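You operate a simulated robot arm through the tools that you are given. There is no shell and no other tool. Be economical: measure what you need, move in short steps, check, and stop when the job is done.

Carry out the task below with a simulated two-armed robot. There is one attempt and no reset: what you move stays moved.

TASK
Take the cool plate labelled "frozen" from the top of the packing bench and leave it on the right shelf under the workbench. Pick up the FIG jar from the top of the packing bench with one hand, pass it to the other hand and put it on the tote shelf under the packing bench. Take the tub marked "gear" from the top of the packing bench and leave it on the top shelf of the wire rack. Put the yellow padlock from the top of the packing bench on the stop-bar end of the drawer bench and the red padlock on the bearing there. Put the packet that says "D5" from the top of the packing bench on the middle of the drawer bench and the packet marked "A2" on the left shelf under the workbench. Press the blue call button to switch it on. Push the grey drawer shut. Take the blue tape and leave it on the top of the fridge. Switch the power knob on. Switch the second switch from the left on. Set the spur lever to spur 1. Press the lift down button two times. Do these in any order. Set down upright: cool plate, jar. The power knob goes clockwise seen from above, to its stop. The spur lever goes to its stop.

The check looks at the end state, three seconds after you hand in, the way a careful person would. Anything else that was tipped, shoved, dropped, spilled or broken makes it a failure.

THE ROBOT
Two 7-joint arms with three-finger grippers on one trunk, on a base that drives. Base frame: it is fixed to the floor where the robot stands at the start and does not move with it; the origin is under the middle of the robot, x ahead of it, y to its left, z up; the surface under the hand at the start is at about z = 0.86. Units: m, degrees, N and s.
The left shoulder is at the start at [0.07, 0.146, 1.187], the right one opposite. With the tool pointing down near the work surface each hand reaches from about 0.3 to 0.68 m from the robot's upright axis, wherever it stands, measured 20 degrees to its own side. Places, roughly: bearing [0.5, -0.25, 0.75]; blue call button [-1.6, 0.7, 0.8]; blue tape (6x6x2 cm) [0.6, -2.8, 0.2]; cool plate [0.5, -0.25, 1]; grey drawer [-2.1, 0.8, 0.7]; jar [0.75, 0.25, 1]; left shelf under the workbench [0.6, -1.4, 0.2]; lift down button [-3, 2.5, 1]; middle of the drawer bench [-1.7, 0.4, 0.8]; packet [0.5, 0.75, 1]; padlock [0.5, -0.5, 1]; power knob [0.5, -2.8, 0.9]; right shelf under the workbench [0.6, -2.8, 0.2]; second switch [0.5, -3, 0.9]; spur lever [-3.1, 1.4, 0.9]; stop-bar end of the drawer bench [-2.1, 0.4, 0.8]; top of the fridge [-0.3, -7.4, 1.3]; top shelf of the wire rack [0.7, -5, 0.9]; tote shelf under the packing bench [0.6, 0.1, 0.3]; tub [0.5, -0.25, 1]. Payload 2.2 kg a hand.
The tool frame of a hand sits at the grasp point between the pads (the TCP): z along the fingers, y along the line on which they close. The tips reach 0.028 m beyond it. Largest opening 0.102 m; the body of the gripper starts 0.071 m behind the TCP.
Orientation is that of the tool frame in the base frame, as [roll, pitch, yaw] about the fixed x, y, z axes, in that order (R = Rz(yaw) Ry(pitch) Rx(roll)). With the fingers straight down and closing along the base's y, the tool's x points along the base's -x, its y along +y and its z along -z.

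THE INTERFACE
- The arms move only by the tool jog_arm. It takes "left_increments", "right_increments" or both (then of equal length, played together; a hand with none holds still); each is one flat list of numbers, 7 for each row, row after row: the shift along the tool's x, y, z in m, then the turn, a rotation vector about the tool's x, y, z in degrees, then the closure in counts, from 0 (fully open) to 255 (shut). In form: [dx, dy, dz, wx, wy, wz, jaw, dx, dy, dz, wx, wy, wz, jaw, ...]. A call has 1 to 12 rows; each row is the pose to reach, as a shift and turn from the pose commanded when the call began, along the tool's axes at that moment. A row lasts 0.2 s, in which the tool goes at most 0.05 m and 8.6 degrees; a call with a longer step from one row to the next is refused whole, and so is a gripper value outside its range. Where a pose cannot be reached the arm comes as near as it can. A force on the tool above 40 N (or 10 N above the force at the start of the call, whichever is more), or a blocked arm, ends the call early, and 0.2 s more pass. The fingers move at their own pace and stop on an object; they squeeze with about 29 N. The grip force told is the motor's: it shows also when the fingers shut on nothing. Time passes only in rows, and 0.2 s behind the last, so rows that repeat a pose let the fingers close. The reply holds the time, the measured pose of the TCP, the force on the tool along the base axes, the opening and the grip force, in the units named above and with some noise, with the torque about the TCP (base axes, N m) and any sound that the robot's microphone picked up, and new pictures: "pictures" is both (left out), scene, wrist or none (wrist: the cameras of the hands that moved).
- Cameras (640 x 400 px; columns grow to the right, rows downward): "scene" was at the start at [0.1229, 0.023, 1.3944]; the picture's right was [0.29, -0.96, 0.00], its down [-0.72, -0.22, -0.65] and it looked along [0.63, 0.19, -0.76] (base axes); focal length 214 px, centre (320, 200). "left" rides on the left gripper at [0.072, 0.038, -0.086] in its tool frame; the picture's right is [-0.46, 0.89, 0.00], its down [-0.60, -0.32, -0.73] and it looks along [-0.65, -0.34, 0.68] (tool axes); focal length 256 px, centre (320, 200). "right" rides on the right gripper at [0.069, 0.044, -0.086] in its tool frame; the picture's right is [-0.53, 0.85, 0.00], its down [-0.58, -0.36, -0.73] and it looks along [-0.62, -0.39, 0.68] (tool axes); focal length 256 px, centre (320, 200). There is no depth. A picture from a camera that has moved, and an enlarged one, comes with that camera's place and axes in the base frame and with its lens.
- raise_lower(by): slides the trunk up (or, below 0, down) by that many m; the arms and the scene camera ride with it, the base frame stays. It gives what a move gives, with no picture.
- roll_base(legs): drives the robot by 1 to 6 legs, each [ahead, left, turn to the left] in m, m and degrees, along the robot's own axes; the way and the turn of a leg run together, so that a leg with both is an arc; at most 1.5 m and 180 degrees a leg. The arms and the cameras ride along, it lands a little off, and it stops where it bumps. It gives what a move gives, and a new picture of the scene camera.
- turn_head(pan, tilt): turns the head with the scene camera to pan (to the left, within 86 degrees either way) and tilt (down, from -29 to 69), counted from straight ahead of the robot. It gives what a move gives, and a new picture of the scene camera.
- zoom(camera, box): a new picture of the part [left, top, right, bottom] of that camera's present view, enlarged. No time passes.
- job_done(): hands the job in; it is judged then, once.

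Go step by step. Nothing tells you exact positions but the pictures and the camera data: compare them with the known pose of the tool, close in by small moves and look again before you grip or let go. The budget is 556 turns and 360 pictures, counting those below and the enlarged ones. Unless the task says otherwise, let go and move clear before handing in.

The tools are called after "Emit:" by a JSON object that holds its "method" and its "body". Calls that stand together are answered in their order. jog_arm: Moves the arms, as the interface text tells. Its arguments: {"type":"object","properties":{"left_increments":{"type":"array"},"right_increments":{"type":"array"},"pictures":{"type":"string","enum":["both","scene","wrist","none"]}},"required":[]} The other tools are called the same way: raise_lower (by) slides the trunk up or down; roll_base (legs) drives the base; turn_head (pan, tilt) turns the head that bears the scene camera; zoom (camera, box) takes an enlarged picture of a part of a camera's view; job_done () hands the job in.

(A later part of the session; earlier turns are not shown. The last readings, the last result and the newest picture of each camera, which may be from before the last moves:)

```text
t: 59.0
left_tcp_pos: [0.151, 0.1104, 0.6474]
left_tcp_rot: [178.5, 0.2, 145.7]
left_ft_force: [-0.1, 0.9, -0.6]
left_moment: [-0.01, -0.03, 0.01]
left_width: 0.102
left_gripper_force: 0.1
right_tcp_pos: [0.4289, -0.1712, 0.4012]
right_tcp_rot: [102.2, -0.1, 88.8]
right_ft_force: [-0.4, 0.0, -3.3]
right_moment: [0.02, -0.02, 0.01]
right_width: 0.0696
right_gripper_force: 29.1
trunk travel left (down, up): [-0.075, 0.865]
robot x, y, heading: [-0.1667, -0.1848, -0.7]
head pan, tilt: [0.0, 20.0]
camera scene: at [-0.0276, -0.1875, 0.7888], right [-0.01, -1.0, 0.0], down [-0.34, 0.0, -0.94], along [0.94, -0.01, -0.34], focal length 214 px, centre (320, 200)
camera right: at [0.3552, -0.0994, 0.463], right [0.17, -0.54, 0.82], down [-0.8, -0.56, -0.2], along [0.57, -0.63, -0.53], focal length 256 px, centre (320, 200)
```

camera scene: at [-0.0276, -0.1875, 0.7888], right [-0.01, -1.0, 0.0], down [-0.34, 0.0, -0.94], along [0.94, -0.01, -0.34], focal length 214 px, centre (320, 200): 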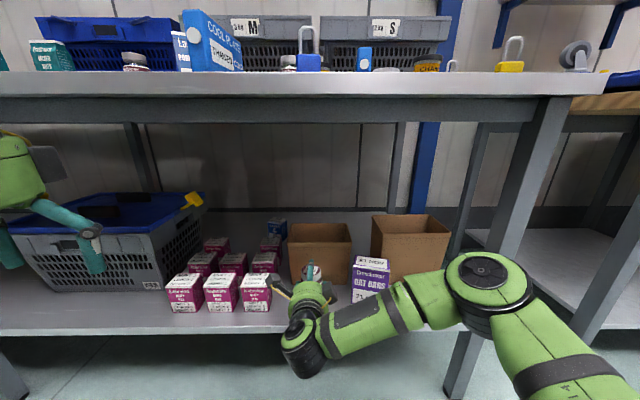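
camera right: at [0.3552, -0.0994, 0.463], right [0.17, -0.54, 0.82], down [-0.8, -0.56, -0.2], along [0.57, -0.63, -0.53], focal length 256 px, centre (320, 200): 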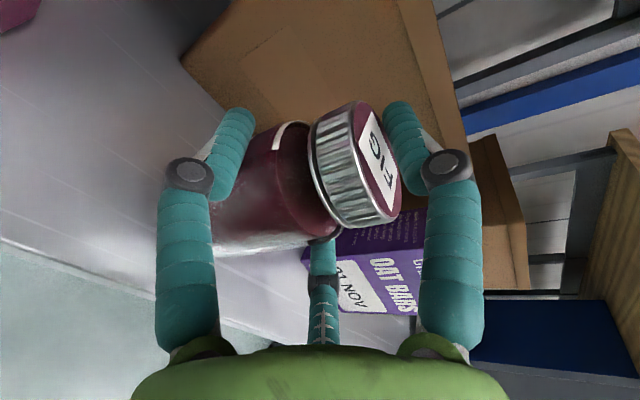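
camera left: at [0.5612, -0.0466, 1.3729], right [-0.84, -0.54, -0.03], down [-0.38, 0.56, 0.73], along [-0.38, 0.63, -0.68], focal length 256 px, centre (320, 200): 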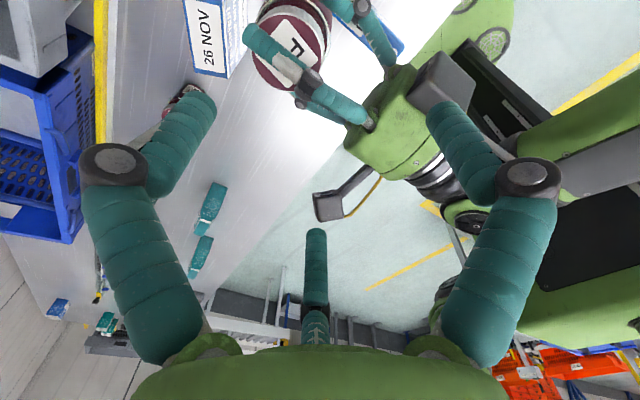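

Emit:
{"method": "jog_arm", "body": {"right_increments": [0, -0.0196, 0.0042, 0, 0, 0, 255, 0, -0.0343, 0.0074, 0, 0, 0, 255, 0, -0.039, 0.0084, 0, 0, 0, 255, 0, -0.044, 0.0095, 0, 0, 0, 255], "pictures": "wrist"}}

Emit:
{"method": "zoom", "body": {"camera": "scene", "box": [220, 240, 420, 365]}}

```text
t: 60.0
left_tcp_pos: [0.147, 0.1107, 0.6501]
left_tcp_rot: [178.2, 0.5, 145.6]
left_ft_force: [0.3, 0.2, 0.3]
left_moment: [-0.02, 0.02, 0.0]
left_width: 0.1021
left_gripper_force: 0.0
right_tcp_pos: [0.4288, -0.1683, 0.3688]
right_tcp_rot: [100.5, -0.5, 88.6]
right_ft_force: [-6.1, -1.3, 39.6]
right_moment: [0.05, -0.5, -0.06]
right_width: 0.0699
right_gripper_force: 29.2
trunk travel left (down, up): [-0.075, 0.865]
robot x, y, heading: [-0.169, -0.1843, -0.8]
head pan, tilt: [0.0, 20.0]
camera right: at [0.3551, -0.0986, 0.4286], right [0.14, -0.55, 0.83], down [-0.8, -0.56, -0.23], along [0.59, -0.63, -0.51], focal length 256 px, centre (320, 200)
```

right: 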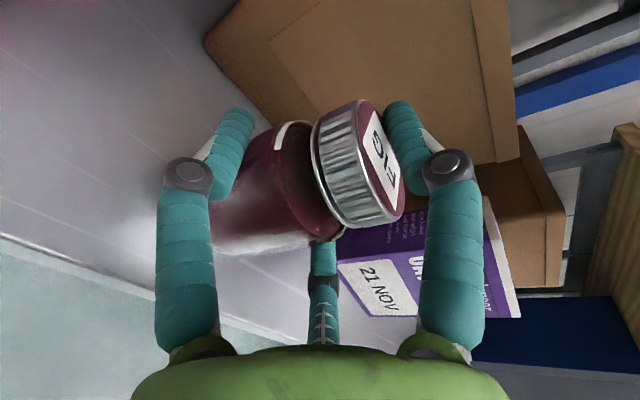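

```text
3.20 times, centred on (320, 302) of scene
camera zoom: at [-0.0322, -0.1877, 0.7904], right [-0.01, -1.0, 0.0], down [-0.34, 0.0, -0.94], along [0.94, -0.01, -0.34], focal length 686 px, centre (320, -128)
```

zoom: 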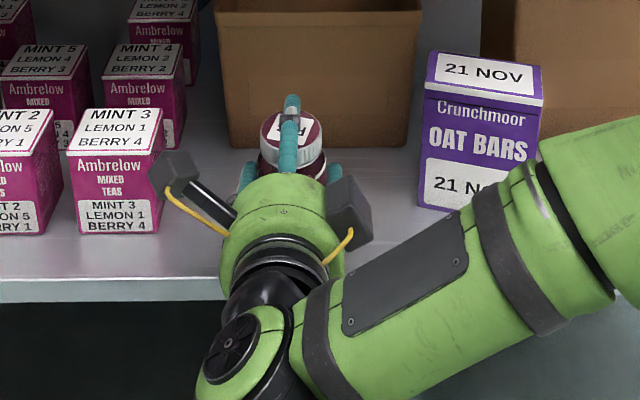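

Jar bottom is on the shelf (force acts just ahead of the grip). Relaxing the press and opening slowly.

Emit:
{"method": "jog_arm", "body": {"right_increments": [0, 0.006, -0.001, 0, 0, 0, 255, 0, 0.009, -0.002, 0, 0, 0, 255], "pictures": "none"}}

```text
t: 60.6
left_tcp_pos: [0.1504, 0.11, 0.6476]
left_tcp_rot: [178.5, 0.3, 145.6]
left_ft_force: [-0.5, -0.4, 0.6]
left_moment: [-0.02, 0.04, 0.0]
left_width: 0.1021
left_gripper_force: 0.1
right_tcp_pos: [0.4301, -0.1698, 0.3701]
right_tcp_rot: [101.5, -0.3, 88.9]
right_ft_force: [9.5, 1.0, 17.6]
right_moment: [0.2, -1.16, -0.03]
right_width: 0.0699
right_gripper_force: 29.2
trunk travel left (down, up): [-0.075, 0.865]
robot x, y, heading: [-0.1692, -0.1868, -0.9]
head pan, tilt: [0.0, 20.0]
```

Emit:
{"method": "jog_arm", "body": {"right_increments": [0, 0, 0, -3, 0, 0, 255, 0, 0, 0, -3, 0, 0, 255], "pictures": "none"}}

```text
t: 61.2
left_tcp_pos: [0.1494, 0.1107, 0.6484]
left_tcp_rot: [178.3, 0.4, 145.7]
left_ft_force: [-0.3, -0.6, 0.6]
left_moment: [0.02, 0.0, 0.01]
left_width: 0.1023
left_gripper_force: 0.0
right_tcp_pos: [0.4288, -0.1702, 0.3693]
right_tcp_rot: [98.7, -0.1, 88.9]
right_ft_force: [-0.8, -0.4, 20.9]
right_moment: [-0.16, 0.22, 0.0]
right_width: 0.0697
right_gripper_force: 28.9
trunk travel left (down, up): [-0.075, 0.865]
robot x, y, heading: [-0.1704, -0.1829, -0.8]
head pan, tilt: [0.0, 20.0]
```

Now the load is centred (flat). Opening.

Emit:
{"method": "jog_arm", "body": {"right_increments": [0, 0.003, 0, 0, 0, 0, 255, 0, 0.003, 0, 0, 0, 0, 76, 0, 0.003, 0, 0, 0, 0, 66, 0, 0.003, 0, 0, 0, 0, 40, 0, 0.003, 0, 0, 0, 0, 0, 0, 0.003, 0, 0, 0, 0, 0], "pictures": "wrist"}}

Emit:
{"method": "zoom", "body": {"camera": "scene", "box": [220, 240, 420, 365]}}

```text
t: 62.6
left_tcp_pos: [0.1501, 0.1101, 0.6462]
left_tcp_rot: [178.5, 0.3, 145.6]
left_ft_force: [0.1, 0.0, -0.6]
left_moment: [0.02, -0.02, 0.02]
left_width: 0.1016
left_gripper_force: 0.1
right_tcp_pos: [0.4303, -0.1707, 0.3685]
right_tcp_rot: [99.2, -0.2, 88.9]
right_ft_force: [-0.6, -0.2, -0.4]
right_moment: [-0.02, -0.04, 0.0]
right_width: 0.1019
right_gripper_force: 0.0
trunk travel left (down, up): [-0.075, 0.865]
robot x, y, heading: [-0.1679, -0.1868, -0.9]
head pan, tilt: [0.0, 20.0]
camera right: at [0.3532, -0.0989, 0.4252], right [0.12, -0.54, 0.83], down [-0.79, -0.56, -0.25], along [0.6, -0.63, -0.5], focal length 256 px, centre (320, 200)
```

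right: 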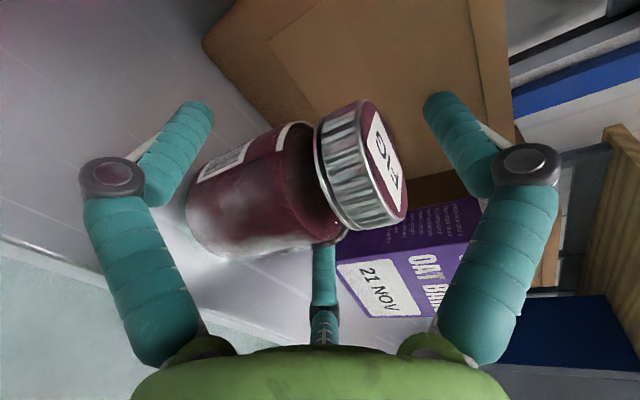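

```text
3.20 times, centred on (320, 302) of scene
camera zoom: at [-0.028, -0.1876, 0.7889], right [-0.01, -1.0, 0.0], down [-0.34, 0.0, -0.94], along [0.94, -0.01, -0.34], focal length 686 px, centre (320, -128)
```

zoom: 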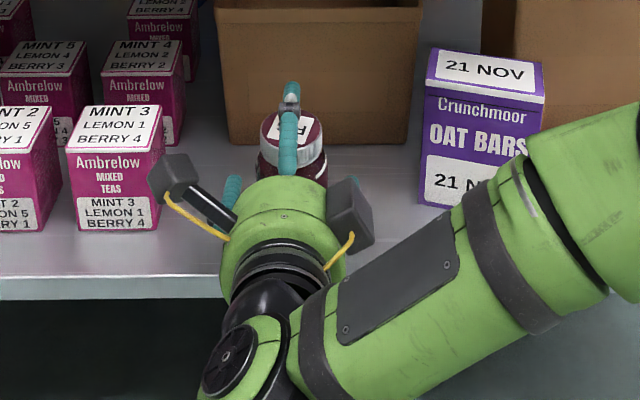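

Jar stands upright on the tote shelf. Retracting.

Emit:
{"method": "jog_arm", "body": {"right_increments": [0, 0, -0.03, 0, 0, 0, 0, 0, 0, -0.07, 0, 0, 0, 0, 0, 0, -0.1, 0, 0, 0, 0], "pictures": "none"}}

Emit:
{"method": "roll_base", "body": {"legs": [[-0.4, 0, 0]]}}

Emit:
{"method": "zoom", "body": {"camera": "scene", "box": [240, 180, 400, 280]}}

```text
t: 63.4
left_tcp_pos: [0.1504, 0.1103, 0.6476]
left_tcp_rot: [178.3, 0.3, 145.7]
left_ft_force: [-0.4, -0.1, -0.6]
left_moment: [0.01, 0.0, 0.02]
left_width: 0.1021
left_gripper_force: 0.1
right_tcp_pos: [0.33, -0.1657, 0.3843]
right_tcp_rot: [99.0, -0.3, 88.8]
right_ft_force: [0.3, -0.1, 0.3]
right_moment: [0.03, -0.01, 0.01]
right_width: 0.1021
right_gripper_force: 0.2
trunk travel left (down, up): [-0.075, 0.865]
robot x, y, heading: [-0.1703, -0.1833, -0.8]
head pan, tilt: [0.0, 20.0]
```

```text
t: 65.9
left_tcp_pos: [-0.2422, 0.1159, 0.6477]
left_tcp_rot: [178.4, 0.2, 145.8]
left_ft_force: [-0.2, -0.3, 0.3]
left_moment: [0.02, 0.01, -0.05]
left_width: 0.1019
left_gripper_force: 0.0
right_tcp_pos: [-0.0623, -0.1615, 0.383]
right_tcp_rot: [99.2, -0.1, 88.9]
right_ft_force: [-0.1, 1.1, 0.0]
right_moment: [0.02, 0.02, -0.03]
right_width: 0.1021
right_gripper_force: 0.0
trunk travel left (down, up): [-0.075, 0.865]
robot x, y, heading: [-0.5639, -0.1821, -0.5]
head pan, tilt: [0.0, 20.0]
camera scene: at [-0.4204, -0.183, 0.7889], right [-0.01, -1.0, 0.0], down [-0.34, 0.0, -0.94], along [0.94, -0.01, -0.34], focal length 214 px, centre (320, 200)
```

scene: 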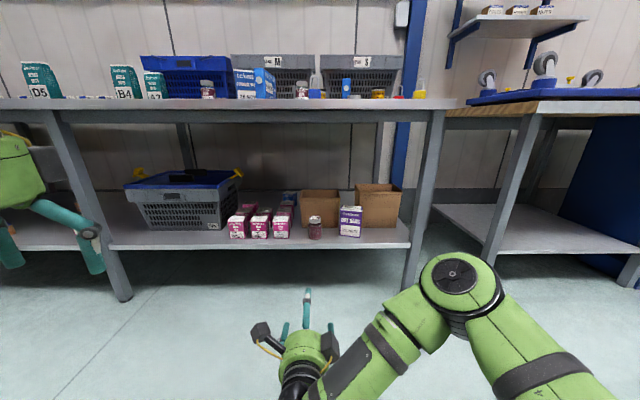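

```text
4.00 times, centred on (320, 230) of scene
camera zoom: at [-0.4204, -0.183, 0.7889], right [-0.01, -1.0, 0.0], down [-0.34, 0.0, -0.94], along [0.94, -0.01, -0.34], focal length 858 px, centre (320, 80)
```

zoom: 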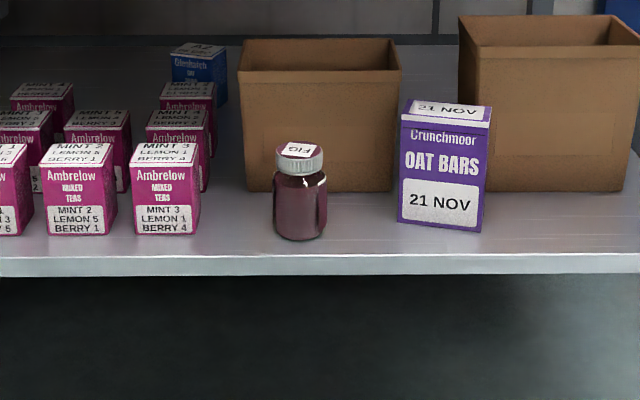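

Jar task done. Raising the trunk and turning the right hand back to pointing down.

Emit:
{"method": "raise_lower", "body": {"by": 0.4}}

Emit:
{"method": "raise_lower", "body": {"by": 0.33}}

Emit:
{"method": "jog_arm", "body": {"right_increments": [0, 0, 0, 4.48, 4.48, -5.24, 0, 0, 0, 0, 8.96, 8.96, -10.47, 0, 0, 0, 0, 13.4, 13.4, -15.7, 0, 0, 0, 0, 17.9, 17.9, -20.9, 0, 0, 0, 0, 22.4, 22.4, -26.2, 0, 0, 0, 0, 26.9, 26.9, -31.4, 0, 0, 0, 0, 31.35, 31.35, -36.65, 0, 0, 0, 0, 35.8, 35.8, -41.9, 0, 0, 0, 0, 40.3, 40.3, -47.1, 0, 0, 0, 0, 44.8, 44.8, -52.4, 0, 0, 0, 0, 49.3, 49.3, -57.6, 0, 0, 0, 0, 53.7, 53.7, -62.8, 0], "pictures": "none"}}

```text
t: 69.7
left_tcp_pos: [-0.2428, 0.1146, 1.0468]
left_tcp_rot: [178.5, 0.2, 145.9]
left_ft_force: [-0.5, 0.5, -1.1]
left_moment: [-0.03, -0.01, -0.02]
left_width: 0.102
left_gripper_force: 0.0
right_tcp_pos: [-0.0609, -0.1611, 0.7823]
right_tcp_rot: [99.2, -0.2, 88.9]
right_ft_force: [0.4, 0.3, 0.4]
right_moment: [-0.01, 0.0, 0.01]
right_width: 0.1021
right_gripper_force: 0.0
trunk travel left (down, up): [-0.475, 0.465]
robot x, y, heading: [-0.5599, -0.185, -0.7]
head pan, tilt: [0.0, 20.0]
```

```text
t: 72.9
left_tcp_pos: [-0.2432, 0.1145, 1.3766]
left_tcp_rot: [178.4, 0.3, 145.9]
left_ft_force: [0.0, 0.1, -0.4]
left_moment: [0.02, 0.02, -0.03]
left_width: 0.1019
left_gripper_force: 0.1
right_tcp_pos: [-0.0623, -0.1626, 1.1135]
right_tcp_rot: [99.2, -0.2, 88.9]
right_ft_force: [0.2, -0.2, 0.3]
right_moment: [-0.01, -0.02, 0.02]
right_width: 0.1022
right_gripper_force: 0.1
trunk travel left (down, up): [-0.805, 0.135]
robot x, y, heading: [-0.561, -0.1844, -0.5]
head pan, tilt: [0.0, 20.0]
```

```text
t: 75.5
left_tcp_pos: [-0.2422, 0.1154, 1.3767]
left_tcp_rot: [178.5, 0.3, 145.8]
left_ft_force: [-0.3, 0.1, -1.0]
left_moment: [0.0, -0.01, -0.04]
left_width: 0.1021
left_gripper_force: 0.1
right_tcp_pos: [-0.0617, -0.1605, 1.1144]
right_tcp_rot: [170.0, 7.8, 167.8]
right_ft_force: [0.3, 0.2, 1.0]
right_moment: [0.0, -0.01, 0.0]
right_width: 0.1023
right_gripper_force: 0.0
trunk travel left (down, up): [-0.805, 0.135]
robot x, y, heading: [-0.56, -0.1786, -0.6]
head pan, tilt: [0.0, 20.0]
```

Emit:
{"method": "jog_arm", "body": {"left_increments": [0, 0, 0, 0, 0, -8.4, 0, 0, 0, 0, 0, 0, -16.8, 0, 0, 0, 0, 0, 0, -25.2, 0, 0, 0, 0, 0, 0, -33.6, 0], "right_increments": [0, 0, 0, 4.5, 4.5, -5.2, 0, 0, 0, -0.02, 9, 9, -10.5, 0, 0, 0, -0.06, 9, 9, -10.5, 0, 0, 0, -0.06, 9, 9, -10.5, 0], "pictures": "none"}}

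Emit:
{"method": "turn_head", "body": {"pan": -15, "tilt": 50}}

Emit:
{"method": "roll_base", "body": {"legs": [[0.55, 0, 0.6]]}}

```text
t: 76.5
left_tcp_pos: [-0.2415, 0.1143, 1.3771]
left_tcp_rot: [178.8, 1.1, 179.5]
left_ft_force: [0.8, 0.6, -0.4]
left_moment: [0.0, 0.05, -0.02]
left_width: 0.102
left_gripper_force: 0.0
right_tcp_pos: [-0.0706, -0.17, 1.1713]
right_tcp_rot: [179.8, -0.3, 179.1]
right_ft_force: [-0.3, -0.6, 0.5]
right_moment: [0.02, 0.01, -0.03]
right_width: 0.1019
right_gripper_force: 0.0
trunk travel left (down, up): [-0.805, 0.135]
robot x, y, heading: [-0.5604, -0.1788, -0.8]
head pan, tilt: [0.0, 20.0]
```

```text
t: 77.5
left_tcp_pos: [-0.2419, 0.1153, 1.3774]
left_tcp_rot: [178.8, 1.0, 179.3]
left_ft_force: [-0.3, -0.5, -0.2]
left_moment: [0.0, 0.01, 0.0]
left_width: 0.102
left_gripper_force: 0.1
right_tcp_pos: [-0.0693, -0.1697, 1.1699]
right_tcp_rot: [179.8, -0.3, 178.9]
right_ft_force: [-0.1, -0.2, 0.9]
right_moment: [-0.04, 0.02, 0.01]
right_width: 0.102
right_gripper_force: 0.1
trunk travel left (down, up): [-0.805, 0.135]
robot x, y, heading: [-0.5623, -0.1813, -0.6]
head pan, tilt: [-15.0, 50.0]
camera scene: at [-0.4394, -0.2026, 1.4734], right [-0.27, -0.96, 0.0], down [-0.74, 0.21, -0.64], along [0.62, -0.17, -0.77], focal length 214 px, centre (320, 200)
```

scene: 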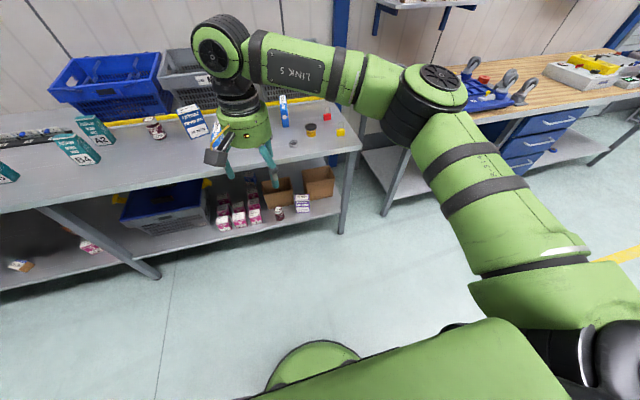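

```text
t: 80.6
left_tcp_pos: [0.2991, 0.111, 1.3772]
left_tcp_rot: [178.8, 1.3, 179.7]
left_ft_force: [-0.4, -0.3, 0.1]
left_moment: [-0.02, -0.02, -0.05]
left_width: 0.1022
left_gripper_force: 0.0
right_tcp_pos: [0.4706, -0.1721, 1.1709]
right_tcp_rot: [179.8, -0.1, 179.2]
right_ft_force: [0.3, 0.8, -0.7]
right_moment: [-0.02, -0.06, 0.01]
right_width: 0.1019
right_gripper_force: 0.0
trunk travel left (down, up): [-0.805, 0.135]
robot x, y, heading: [-0.016, -0.1864, -0.4]
head pan, tilt: [-15.0, 50.0]
camera scene: at [0.1021, -0.2066, 1.4735], right [-0.26, -0.96, 0.0], down [-0.74, 0.2, -0.64], along [0.62, -0.17, -0.77], focal length 214 px, centre (320, 200)
```

scene: 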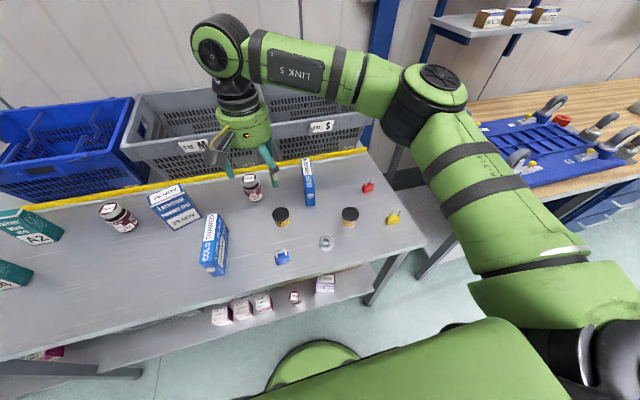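

Bearing ring at about (0.42, −0.31), red padlock (0.605, −0.537), yellow (0.447, −0.561). I shift the base right and look from the right wrist above the red padlock.

Emit:
{"method": "roll_base", "body": {"legs": [[0.03, -0.22, 0.4]]}}

```text
t: 82.3
left_tcp_pos: [0.3254, -0.0995, 1.3764]
left_tcp_rot: [179.0, 1.1, -179.8]
left_ft_force: [1.0, 0.0, 0.2]
left_moment: [-0.04, -0.01, 0.02]
left_width: 0.102
left_gripper_force: 0.2
right_tcp_pos: [0.5012, -0.3811, 1.1713]
right_tcp_rot: [-180.0, -0.3, 179.9]
right_ft_force: [-0.1, 0.0, 0.9]
right_moment: [0.0, 0.02, -0.01]
right_width: 0.1017
right_gripper_force: 0.2
trunk travel left (down, up): [-0.805, 0.135]
robot x, y, heading: [0.0103, -0.4033, 0.2]
head pan, tilt: [-15.0, 50.0]
camera scene: at [0.1328, -0.4193, 1.4734], right [-0.25, -0.97, 0.0], down [-0.74, 0.19, -0.64], along [0.62, -0.17, -0.77], focal length 214 px, centre (320, 200)
```

scene: 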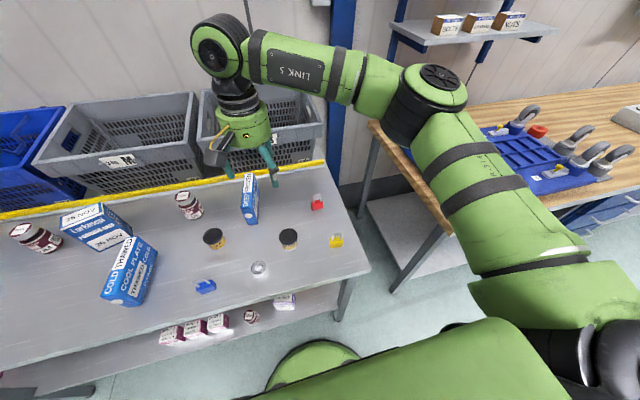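

Emit:
{"method": "jog_arm", "body": {"right_increments": [-0.017, -0.03, 0.02, 0, 0, 0, 0, -0.034, -0.06, 0.05, 0, 0, 0, 0, -0.051, -0.09, 0.08, 0, 0, 0, 0, -0.068, -0.12, 0.11, 0, 0, 0, 0, -0.085, -0.15, 0.14, 0, 0, 0, 0, -0.085, -0.15, 0.14, 0, 0, 0, 0], "pictures": "both"}}

Emit:
{"method": "zoom", "body": {"camera": "right", "box": [160, 0, 480, 200]}}

```text
t: 83.7
left_tcp_pos: [0.325, -0.1015, 1.3777]
left_tcp_rot: [178.9, 1.0, -179.8]
left_ft_force: [-0.1, 0.7, -0.8]
left_moment: [-0.01, -0.03, 0.02]
left_width: 0.1021
left_gripper_force: 0.1
right_tcp_pos: [0.5857, -0.5366, 1.0291]
right_tcp_rot: [179.8, -0.2, 179.9]
right_ft_force: [-0.4, 0.2, -0.3]
right_moment: [0.0, -0.02, 0.02]
right_width: 0.1018
right_gripper_force: 0.0
trunk travel left (down, up): [-0.805, 0.135]
robot x, y, heading: [0.014, -0.4068, 0.5]
head pan, tilt: [-15.0, 50.0]
camera scene: at [0.1328, -0.4224, 1.4734], right [-0.25, -0.97, 0.0], down [-0.74, 0.19, -0.64], along [0.62, -0.16, -0.77], focal length 214 px, centre (320, 200)
camera right: at [0.5163, -0.4923, 1.116], right [0.54, 0.84, 0.0], down [0.58, -0.37, 0.73], along [0.61, -0.39, -0.69], focal length 256 px, centre (320, 200)
```

scene: 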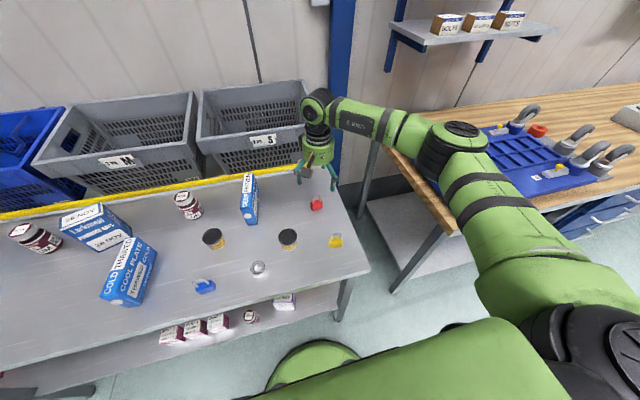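
right: 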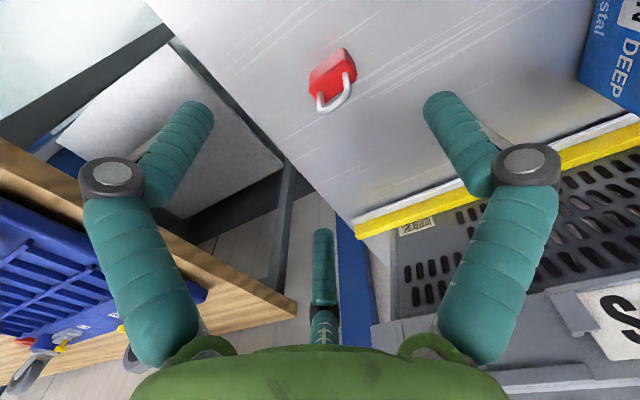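

```text
2.00 times, centred on (320, 100) of right
camera zoom: at [0.5163, -0.4923, 1.116], right [0.54, 0.84, 0.0], down [0.58, -0.37, 0.73], along [0.61, -0.39, -0.69], focal length 512 px, centre (320, 400)
```

zoom: 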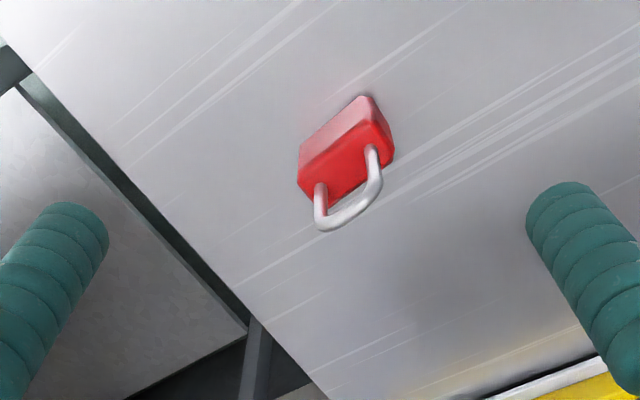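

Red padlock stands upright at about (0.599, −0.531), wide along y. I rotate the right hand 90° so it closes along x.

Emit:
{"method": "jog_arm", "body": {"right_increments": [-0.002, 0.001, 0, 0, 0, -8.2, 0, -0.004, 0.002, 0, 0, 0, -16.4, 0, -0.006, 0.003, 0, 0, 0, -24.6, 0, -0.008, 0.004, 0, 0, 0, -32.8, 0, -0.01, 0.005, 0, 0, 0, -41, 0, -0.012, 0.006, 0, 0, 0, -49.2, 0, -0.013, 0.006, 0, 0, 0, -57.4, 0, -0.013, 0.006, 0, 0, 0, -65.6, 0, -0.013, 0.006, 0, 0, 0, -73.8, 0, -0.013, 0.006, 0, 0, 0, -82, 0, -0.013, 0.006, 0, 0, 0, -90, 0], "pictures": "wrist"}}

```text
t: 86.1
left_tcp_pos: [0.3255, -0.0982, 1.3752]
left_tcp_rot: [179.2, 1.0, -179.8]
left_ft_force: [0.4, 0.3, 1.2]
left_moment: [-0.05, -0.01, -0.01]
left_width: 0.1021
left_gripper_force: 0.0
right_tcp_pos: [0.4471, -0.4891, 1.0837]
right_tcp_rot: [-170.3, -2.1, -104.5]
right_ft_force: [-0.9, 1.1, -0.7]
right_moment: [-0.09, -0.01, -0.04]
right_width: 0.1019
right_gripper_force: 0.1
right hand out of reach, approached as far as the arm can: row 5, 6, 7, 8, 9, 10, 11
trunk travel left (down, up): [-0.805, 0.135]
robot x, y, heading: [0.008, -0.4047, 0.1]
head pan, tilt: [-15.0, 50.0]
camera right: at [0.3743, -0.537, 1.1642], right [-0.67, 0.72, -0.16], down [0.38, 0.53, 0.76], along [0.63, 0.45, -0.63], focal length 256 px, centre (320, 200)
```

right: 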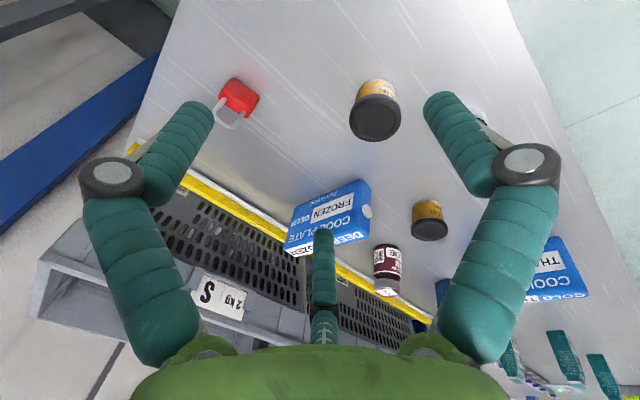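

That yaw isn't reachable there. Since the three jaws repeat every 120°, yaw −150° also closes along x; I go there instead above the padlock.

Emit:
{"method": "jog_arm", "body": {"right_increments": [0, -0.0245, 0.0133, -1.67, 0.32, 7.6, 0, 0, -0.049, 0.0267, -3.33, 0.63, 15.2, 0, 0, -0.0737, 0.04, -5, 0.95, 22.8, 0, 0, -0.098, 0.0533, -6.67, 1.27, 30.4, 0, 0, -0.1228, 0.0667, -8.33, 1.58, 38, 0, 0, -0.1473, 0.08, -10, 1.9, 45.6, 0, 0, -0.1473, 0.08, -10, 1.9, 45.6, 0], "pictures": "wrist"}}

```text
t: 87.7
left_tcp_pos: [0.3258, -0.1021, 1.3775]
left_tcp_rot: [178.9, 1.0, -179.7]
left_ft_force: [0.0, 0.3, -0.4]
left_moment: [0.05, -0.02, 0.0]
left_width: 0.1019
left_gripper_force: 0.2
right_tcp_pos: [0.6001, -0.5308, 1.0291]
right_tcp_rot: [179.8, 0.1, -150.1]
right_ft_force: [0.1, 0.8, 0.0]
right_moment: [0.02, 0.03, 0.0]
right_width: 0.102
right_gripper_force: 0.0
trunk travel left (down, up): [-0.805, 0.135]
robot x, y, heading: [0.0093, -0.4094, 0.2]
head pan, tilt: [-15.0, 50.0]
camera right: at [0.5187, -0.5275, 1.116], right [0.04, 1.0, 0.0], down [0.68, -0.03, 0.73], along [0.73, -0.03, -0.68], focal length 256 px, centre (320, 200)
```

right: 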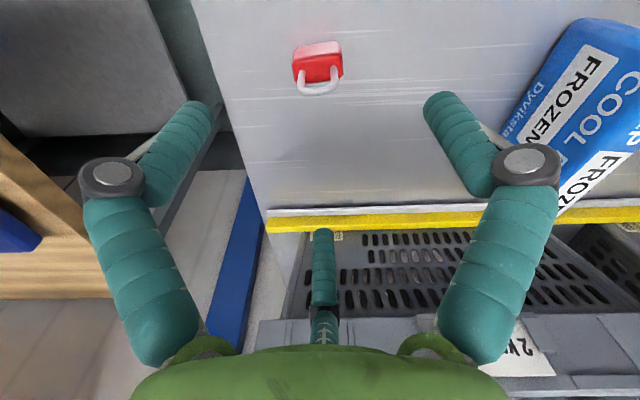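

The padlock is right beneath with the far finger at +x. Descending and gripping.

Emit:
{"method": "jog_arm", "body": {"right_increments": [0, 0, 0.045, 0, 0, 0, 0, 0, 0, 0.09, 0, 0, 0, 0, 0, 0, 0.12, 0, 0, 0, 0, 0, 0, 0.135, 0, 0, 0, 0, 0, 0, 0.135, 0, 0, 0, 60, 0, 0, 0.135, 0, 0, 0, 120, 0, 0, 0.135, 0, 0, 0, 180, 0, 0, 0.135, 0, 0, 0, 255, 0, 0, 0.135, 0, 0, 0, 255, 0, 0, 0.135, 0, 0, 0, 255], "pictures": "wrist"}}

```text
t: 89.9
left_tcp_pos: [0.3248, -0.1007, 1.3773]
left_tcp_rot: [178.9, 1.0, -179.7]
left_ft_force: [-0.4, 0.3, 0.0]
left_moment: [-0.03, -0.02, -0.01]
left_width: 0.1021
left_gripper_force: 0.0
right_tcp_pos: [0.6001, -0.5295, 0.9034]
right_tcp_rot: [179.9, 0.0, -150.2]
right_ft_force: [0.1, -0.3, 0.2]
right_moment: [0.0, -0.02, -0.01]
right_width: 0.0267
right_gripper_force: 29.4
right hand out of reach, approached as far as the arm can: row 4, 5, 6, 7, 8, 9, 10
trunk travel left (down, up): [-0.805, 0.135]
robot x, y, heading: [0.0089, -0.4039, 0.4]
head pan, tilt: [-15.0, 50.0]
camera right: at [0.5188, -0.5256, 0.9892], right [0.04, 1.0, 0.0], down [0.68, -0.03, 0.73], along [0.73, -0.03, -0.68], focal length 256 px, centre (320, 200)
```

right: 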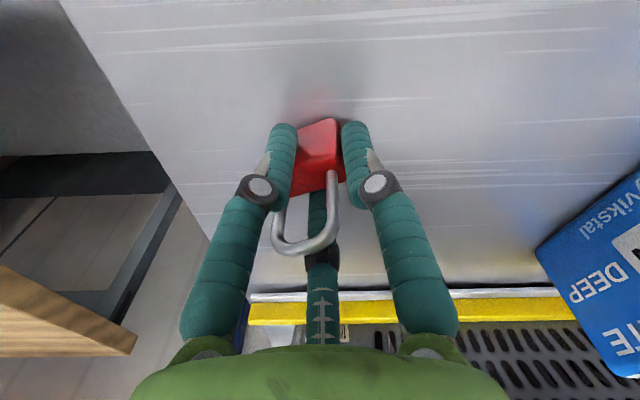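

The padlock turned with the pads: so the real closing line is tool y, as specified (two fingers). It's gripped at 0.027 m. Lifting and moving above the bearing.

Emit:
{"method": "jog_arm", "body": {"right_increments": [0, 0, -0.04, 0, 0, 0, 255, 0, 0, -0.08, 0, 0, 0, 255, 0, 0, -0.12, 0, 0, 0, 255, 0.008, 0.047, -0.12, 0, 0, 0, 255, 0.016, 0.094, -0.12, 0, 0, 0, 255, 0.023, 0.14, -0.12, 0, 0, 0, 255, 0.031, 0.187, -0.12, 0, 0, 0, 255, 0.039, 0.234, -0.12, 0, 0, 0, 255, 0.0467, 0.281, -0.12, 0, 0, 0, 255, 0.0467, 0.281, -0.12, 0, 0, 0, 255], "pictures": "both"}}

```text
t: 92.1
left_tcp_pos: [0.3251, -0.1038, 1.3778]
left_tcp_rot: [178.7, 1.0, -179.7]
left_ft_force: [-0.2, 0.3, 0.6]
left_moment: [0.01, -0.01, 0.02]
left_width: 0.1021
left_gripper_force: 0.0
right_tcp_pos: [0.4187, -0.3139, 1.0237]
right_tcp_rot: [179.8, 0.1, -150.1]
right_ft_force: [0.4, -0.3, -0.8]
right_moment: [-0.01, 0.02, 0.02]
right_width: 0.0266
right_gripper_force: 29.3
trunk travel left (down, up): [-0.805, 0.135]
robot x, y, heading: [0.0106, -0.4064, 0.2]
head pan, tilt: [-15.0, 50.0]
camera scene: at [0.1338, -0.4238, 1.4733], right [-0.25, -0.97, 0.0], down [-0.74, 0.2, -0.64], along [0.62, -0.16, -0.77], focal length 214 px, centre (320, 200)
camera right: at [0.3362, -0.3096, 1.1097], right [0.04, 1.0, 0.0], down [0.68, -0.03, 0.73], along [0.73, -0.03, -0.68], focal length 256 px, centre (320, 200)
```

scene: 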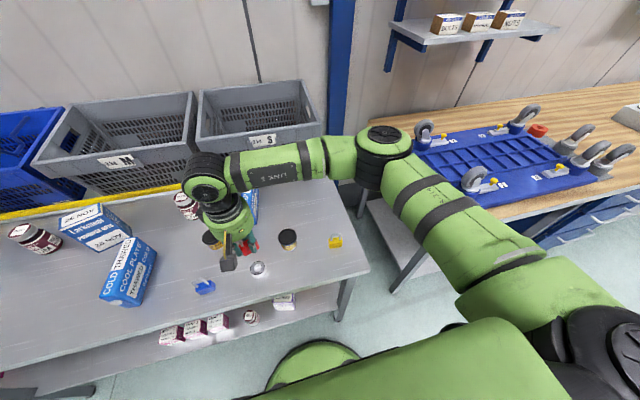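
right: 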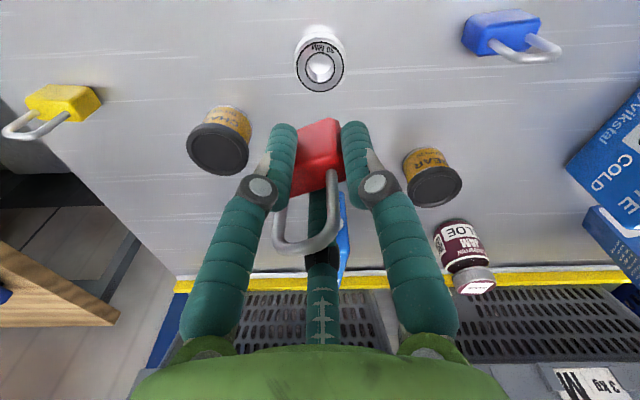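

Bearing centre ≈ (0.418, −0.313), aligned. Lowering onto it.

Emit:
{"method": "jog_arm", "body": {"right_increments": [0.0, 0.001, 0.04, 0, 0, 0, 255, 0, 0.001, 0.075, 0, 0, 0, 255, 0, 0.001, 0.092, 0, 0, 0, 255, 0, 0.001, 0.096, 0, 0, 0, 255, 0, 0.001, 0.1, 0, 0, 0, 255], "pictures": "wrist"}}

```text
t: 93.3
left_tcp_pos: [0.3242, -0.1028, 1.3769]
left_tcp_rot: [178.8, 0.9, -179.7]
left_ft_force: [-0.2, 0.4, 0.3]
left_moment: [0.03, 0.03, 0.03]
left_width: 0.1019
left_gripper_force: 0.0
right_tcp_pos: [0.42, -0.3097, 0.9226]
right_tcp_rot: [179.7, 0.1, -150.1]
right_ft_force: [-0.5, 0.5, -1.0]
right_moment: [0.01, 0.0, -0.02]
right_width: 0.0266
right_gripper_force: 29.2
trunk travel left (down, up): [-0.805, 0.135]
robot x, y, heading: [0.0102, -0.4002, 0.3]
head pan, tilt: [-15.0, 50.0]
camera right: at [0.3378, -0.3056, 1.0108], right [0.04, 1.0, 0.0], down [0.68, -0.03, 0.73], along [0.73, -0.03, -0.68], focal length 256 px, centre (320, 200)
```

right: 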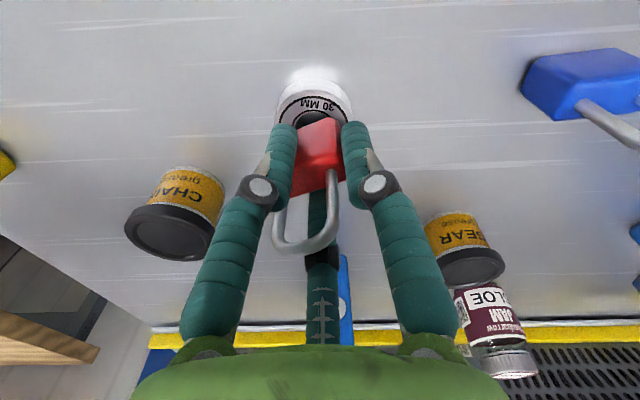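

Emit:
{"method": "jog_arm", "body": {"right_increments": [0.006, 0, 0.0, 0, 0, 0, 255, 0.006, 0, 0.003, 0, 0, 0, 255, 0.006, 0, 0.006, 0, 0, 0, 255], "pictures": "none"}}

```text
t: 94.1
left_tcp_pos: [0.3236, -0.1038, 1.3782]
left_tcp_rot: [178.8, 1.1, -179.7]
left_ft_force: [-0.3, 0.1, 0.6]
left_moment: [0.0, -0.01, -0.01]
left_width: 0.1016
left_gripper_force: 0.1
right_tcp_pos: [0.4146, -0.3127, 0.9202]
right_tcp_rot: [179.8, 0.4, -150.2]
right_ft_force: [0.2, -1.7, 15.3]
right_moment: [-0.21, -0.08, -0.03]
right_width: 0.0265
right_gripper_force: 29.2
trunk travel left (down, up): [-0.805, 0.135]
robot x, y, heading: [0.0121, -0.4032, 0.7]
head pan, tilt: [-15.0, 50.0]
```

Contact with the bearing top (15 N). Releasing gently and rising.

Emit:
{"method": "jog_arm", "body": {"right_increments": [0, 0, -0.002, 0, 0, 0, 255, 0, 0, -0.002, 0, 0, 0, 180, 0, 0, -0.002, 0, 0, 0, 150, 0, 0, -0.002, 0, 0, 0, 90, 0, 0, -0.002, 0, 0, 0, 0, 0, 0, -0.002, 0, 0, 0, 0, 0, 0, -0.04, 0, 0, 0, 0, 0, 0, -0.08, 0, 0, 0, 0, 0, 0, -0.12, 0, 0, 0, 0], "pictures": "wrist"}}

Emit:
{"method": "zoom", "body": {"camera": "right", "box": [240, 0, 400, 100]}}

```text
t: 96.1
left_tcp_pos: [0.3253, -0.1027, 1.3779]
left_tcp_rot: [178.9, 1.1, -179.7]
left_ft_force: [-0.2, 0.2, 0.1]
left_moment: [0.0, 0.02, 0.03]
left_width: 0.1017
left_gripper_force: 0.0
right_tcp_pos: [0.4142, -0.3132, 1.0359]
right_tcp_rot: [179.7, 0.0, -150.1]
right_ft_force: [-0.8, -1.3, 0.1]
right_moment: [-0.04, 0.0, -0.02]
right_width: 0.1018
right_gripper_force: 0.1
trunk travel left (down, up): [-0.805, 0.135]
robot x, y, heading: [0.0126, -0.4037, 0.1]
head pan, tilt: [-15.0, 50.0]
camera right: at [0.3326, -0.3091, 1.1232], right [0.04, 1.0, 0.0], down [0.68, -0.03, 0.73], along [0.73, -0.03, -0.68], focal length 256 px, centre (320, 200)
```

right: 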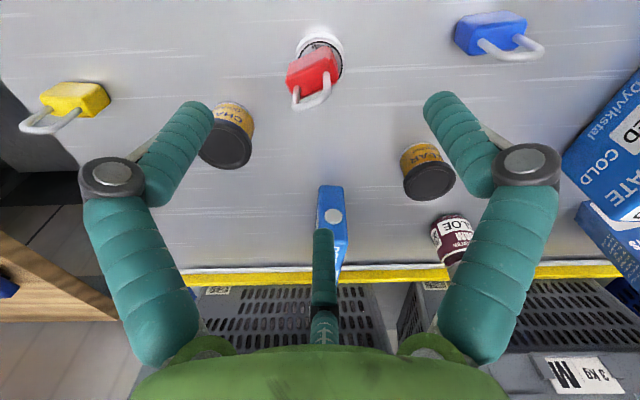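

```text
4.00 times, centred on (320, 50) of right
camera zoom: at [0.3326, -0.3091, 1.1232], right [0.04, 1.0, 0.0], down [0.68, -0.03, 0.73], along [0.73, -0.03, -0.68], focal length 1024 px, centre (320, 800)
```

zoom: 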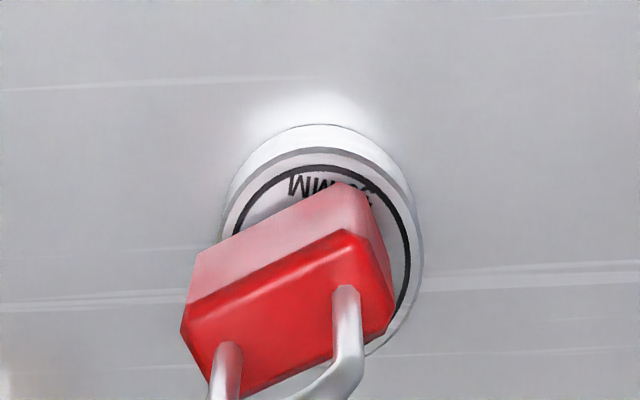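

Red padlock sits on the bearing. Now examining the frozen cool plate.

Emit:
{"method": "zoom", "body": {"camera": "right", "box": [260, 150, 420, 300]}}

Emit:
{"method": "zoom", "body": {"camera": "scene", "box": [100, 150, 370, 310]}}

```text
2.67 times, centred on (340, 225) of right
camera zoom: at [0.3326, -0.3091, 1.1232], right [0.04, 1.0, 0.0], down [0.68, -0.03, 0.73], along [0.73, -0.03, -0.68], focal length 683 px, centre (267, 133)
```

zoom: 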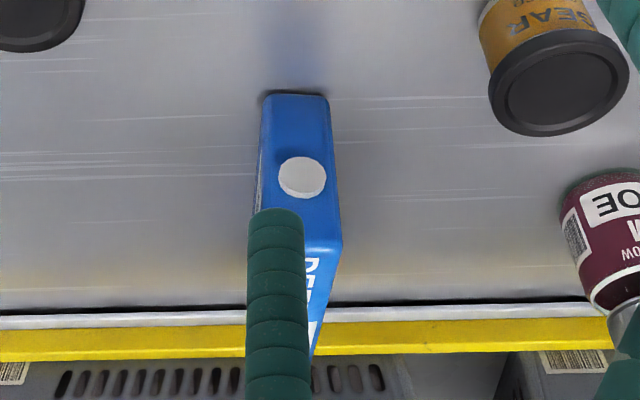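

```text
2.37 times, centred on (235, 230) of scene
camera zoom: at [0.1327, -0.4229, 1.4733], right [-0.25, -0.97, 0.0], down [-0.74, 0.19, -0.64], along [0.62, -0.16, -0.77], focal length 508 px, centre (522, 129)
```

zoom: 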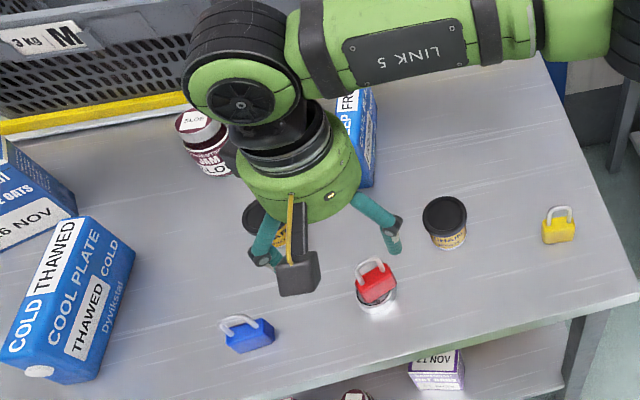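

Plate: ~0.11 × 0.036 × 0.096 m, near end at x≈0.584, centre ≈(0.64, −0.298), turned ~8°. I pitch the right hand to 45° and approach along the plate's plane.

Emit:
{"method": "jog_arm", "body": {"right_increments": [0, 0, -0.03, 1.44, -7.4, 3.47, 0, -0.02, -0.012, -0.03, 2.88, -14.8, 6.95, 0, -0.04, -0.023, -0.03, 4.3, -22.2, 10.4, 0, -0.06, -0.035, -0.03, 5.75, -29.6, 13.9, 0, -0.08, -0.046, -0.02, 7.2, -37, 17.4, 0, -0.1005, -0.058, 0.002, 8.63, -44.4, 20.84, 0, -0.1005, -0.058, 0.002, 8.63, -44.4, 20.84, 0], "pictures": "both"}}

```text
t: 97.7
left_tcp_pos: [0.3248, -0.1023, 1.3789]
left_tcp_rot: [178.9, 1.1, -179.7]
left_ft_force: [0.3, 0.8, -0.5]
left_moment: [0.0, -0.02, 0.02]
left_width: 0.1017
left_gripper_force: 0.0
right_tcp_pos: [0.533, -0.3115, 1.0353]
right_tcp_rot: [179.7, 45.0, -172.4]
right_ft_force: [-0.4, -0.4, 0.4]
right_moment: [-0.02, 0.0, -0.01]
right_width: 0.102
right_gripper_force: 0.3
trunk travel left (down, up): [-0.805, 0.135]
robot x, y, heading: [0.0095, -0.4057, 0.3]
head pan, tilt: [-15.0, 50.0]
camera scene: at [0.1328, -0.4231, 1.4734], right [-0.25, -0.97, 0.0], down [-0.74, 0.19, -0.64], along [0.62, -0.16, -0.77], focal length 214 px, centre (320, 200)
camera right: at [0.417, -0.2819, 1.0483], right [0.26, 0.89, 0.38], down [-0.06, -0.38, 0.92], along [0.96, -0.26, -0.05], focal length 256 px, centre (320, 200)
```

scene: 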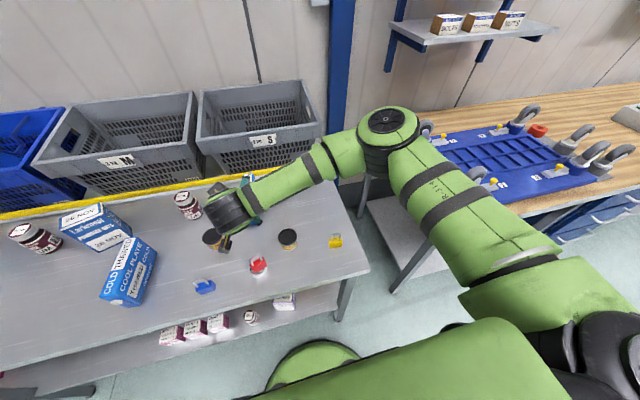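
right: 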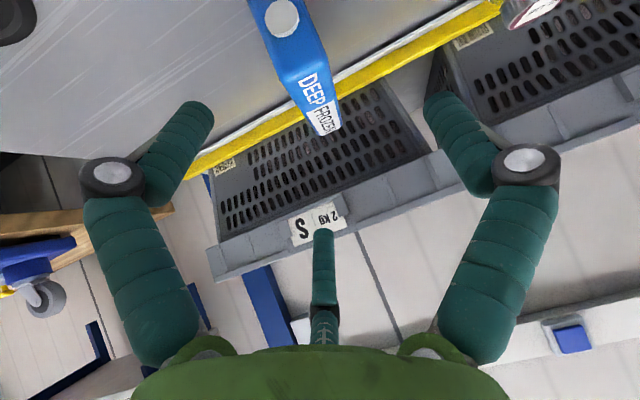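

Emit:
{"method": "jog_arm", "body": {"right_increments": [0, 0, 0.03, 0, 0, 0, 0, 0, 0, 0.07, 0, 0, 0, 0, 0, 0, 0.11, 0, 0, 0, 0, 0, 0, 0.13, 0, 0, 0, 0, 0, 0, 0.15, 0, 0, 0, 0], "pictures": "wrist"}}

```text
t: 98.9
left_tcp_pos: [0.3185, -0.1019, 1.3796]
left_tcp_rot: [178.8, 1.3, -179.6]
left_ft_force: [0.4, -0.1, -0.4]
left_moment: [-0.03, 0.05, 0.0]
left_width: 0.102
left_gripper_force: 0.0
right_tcp_pos: [0.6352, -0.2978, 0.9379]
right_tcp_rot: [-180.0, 45.8, -172.0]
right_ft_force: [-4.4, -3.0, 31.6]
right_moment: [-0.73, -1.46, 0.13]
right_width: 0.1019
right_gripper_force: 0.5
trunk travel left (down, up): [-0.805, 0.135]
robot x, y, heading: [0.0095, -0.4031, 0.3]
head pan, tilt: [-15.0, 50.0]
camera right: at [0.5202, -0.2684, 0.9489], right [0.25, 0.89, 0.38], down [-0.07, -0.38, 0.92], along [0.97, -0.26, -0.03], focal length 256 px, centre (320, 200)
```

right: 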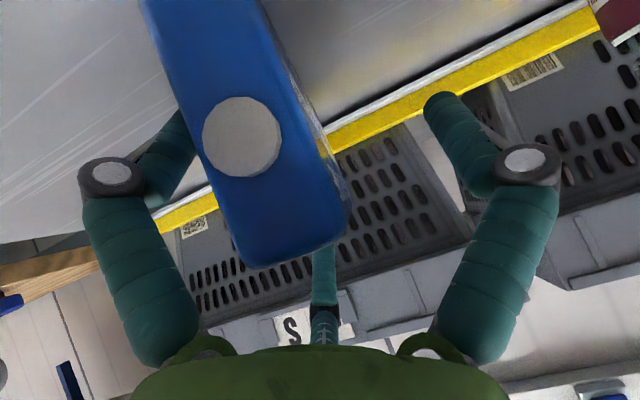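

The push is from the third finger landing on the plate top (contact at +0.046, −0.023) — so the hand really has a thumb at +y and a pair at −y. I back off, shift the hand 0.0125 toward −y so the plate fits the gap, and re-enter.

Emit:
{"method": "jog_arm", "body": {"right_increments": [0, 0, -0.04, 0, 0, 0, 0, 0, 0, -0.07, 0, 0, 0, 0, 0, -0.013, -0.07, 0, 0, 0, 0, 0, -0.013, -0.07, 0, 0, 0, 0], "pictures": "wrist"}}

```text
t: 99.9
left_tcp_pos: [0.3271, -0.1027, 1.3767]
left_tcp_rot: [178.9, 1.0, -179.7]
left_ft_force: [0.5, -1.3, -0.1]
left_moment: [0.0, 0.0, 0.0]
left_width: 0.1019
left_gripper_force: 0.1
right_tcp_pos: [0.5901, -0.3162, 0.9785]
right_tcp_rot: [179.6, 44.7, -172.3]
right_ft_force: [0.5, 0.4, 0.1]
right_moment: [0.01, -0.01, -0.01]
right_width: 0.1019
right_gripper_force: 0.0
trunk travel left (down, up): [-0.805, 0.135]
robot x, y, heading: [0.0143, -0.4031, 0.3]
head pan, tilt: [-15.0, 50.0]
camera right: at [0.4743, -0.2874, 0.9907], right [0.26, 0.89, 0.38], down [-0.05, -0.38, 0.92], along [0.96, -0.26, -0.05], focal length 256 px, centre (320, 200)
```

right: 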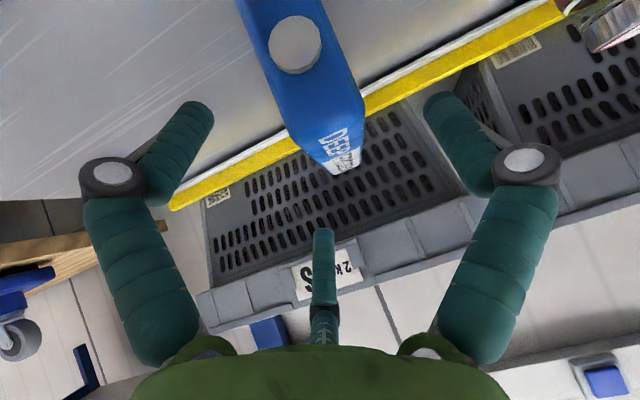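

Emit:
{"method": "jog_arm", "body": {"right_increments": [0, 0, 0.025, 0, 0, 0, 0, 0, 0, 0.045, 0, 0, 0, 0, 0, 0, 0.06, 0, 0, 0, 0, 0, 0, 0.07, 0, 0, 0, 0], "pictures": "wrist"}}

```text
t: 100.9
left_tcp_pos: [0.3253, -0.1036, 1.3777]
left_tcp_rot: [178.8, 1.1, -179.7]
left_ft_force: [-0.2, 0.2, 0.7]
left_moment: [-0.01, 0.03, -0.01]
left_width: 0.1023
left_gripper_force: 0.0
right_tcp_pos: [0.6352, -0.3107, 0.9276]
right_tcp_rot: [179.7, 44.7, -172.4]
right_ft_force: [0.2, -0.8, 0.2]
right_moment: [0.07, 0.06, 0.07]
right_width: 0.102
right_gripper_force: 0.1
trunk travel left (down, up): [-0.805, 0.135]
robot x, y, heading: [0.01, -0.4034, 0.4]
head pan, tilt: [-15.0, 50.0]
camera right: at [0.5213, -0.2825, 0.9408], right [0.26, 0.89, 0.38], down [-0.05, -0.38, 0.92], along [0.96, -0.26, -0.05], focal length 256 px, centre (320, 200)
```

right: 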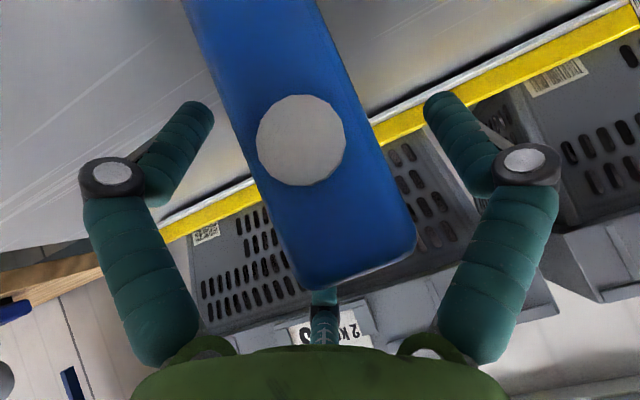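

No contact now: model confirmed. Closing on the plate and lifting a little.

Emit:
{"method": "jog_arm", "body": {"right_increments": [0, 0, 0, 0, 0, 0, 80, 0, 0, 0, 0, 0, 0, 140, 0, 0, 0, 0, 0, 0, 255, 0, 0, 0, 0, 0, 0, 255, 0, 0, 0, 0, 0, 0, 255, -0.014, 0, -0.014, 0, 0, 0, 255, -0.035, 0, -0.035, 0, 0, 0, 255, -0.07, 0, -0.07, 0, 0, 0, 255, -0.07, 0, -0.07, 0, 0, 0, 255], "pictures": "both"}}

```text
t: 102.9
left_tcp_pos: [0.326, -0.1023, 1.3759]
left_tcp_rot: [178.9, 1.0, -179.7]
left_ft_force: [-0.7, 0.1, -0.5]
left_moment: [0.01, -0.01, 0.01]
left_width: 0.1019
left_gripper_force: 0.1
right_tcp_pos: [0.6397, -0.3125, 1.0284]
right_tcp_rot: [179.8, 44.7, -172.2]
right_ft_force: [0.1, -0.2, -4.7]
right_moment: [-0.02, 0.16, -0.02]
right_width: 0.0518
right_gripper_force: 28.9
trunk travel left (down, up): [-0.805, 0.135]
robot x, y, heading: [0.0075, -0.4077, 0.3]
head pan, tilt: [-15.0, 50.0]
camera scene: at [0.1351, -0.4226, 1.4731], right [-0.25, -0.97, 0.0], down [-0.74, 0.19, -0.64], along [0.62, -0.16, -0.77], focal length 214 px, centre (320, 200)
camera right: at [0.5243, -0.2827, 1.0406], right [0.26, 0.89, 0.38], down [-0.05, -0.38, 0.92], along [0.96, -0.26, -0.05], focal length 256 px, centre (320, 200)
```

scene: 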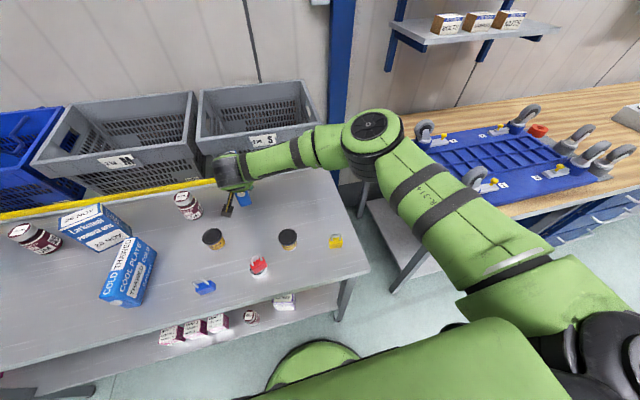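
right: 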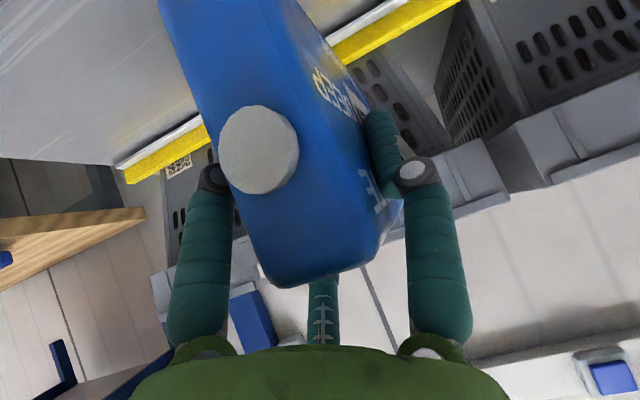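

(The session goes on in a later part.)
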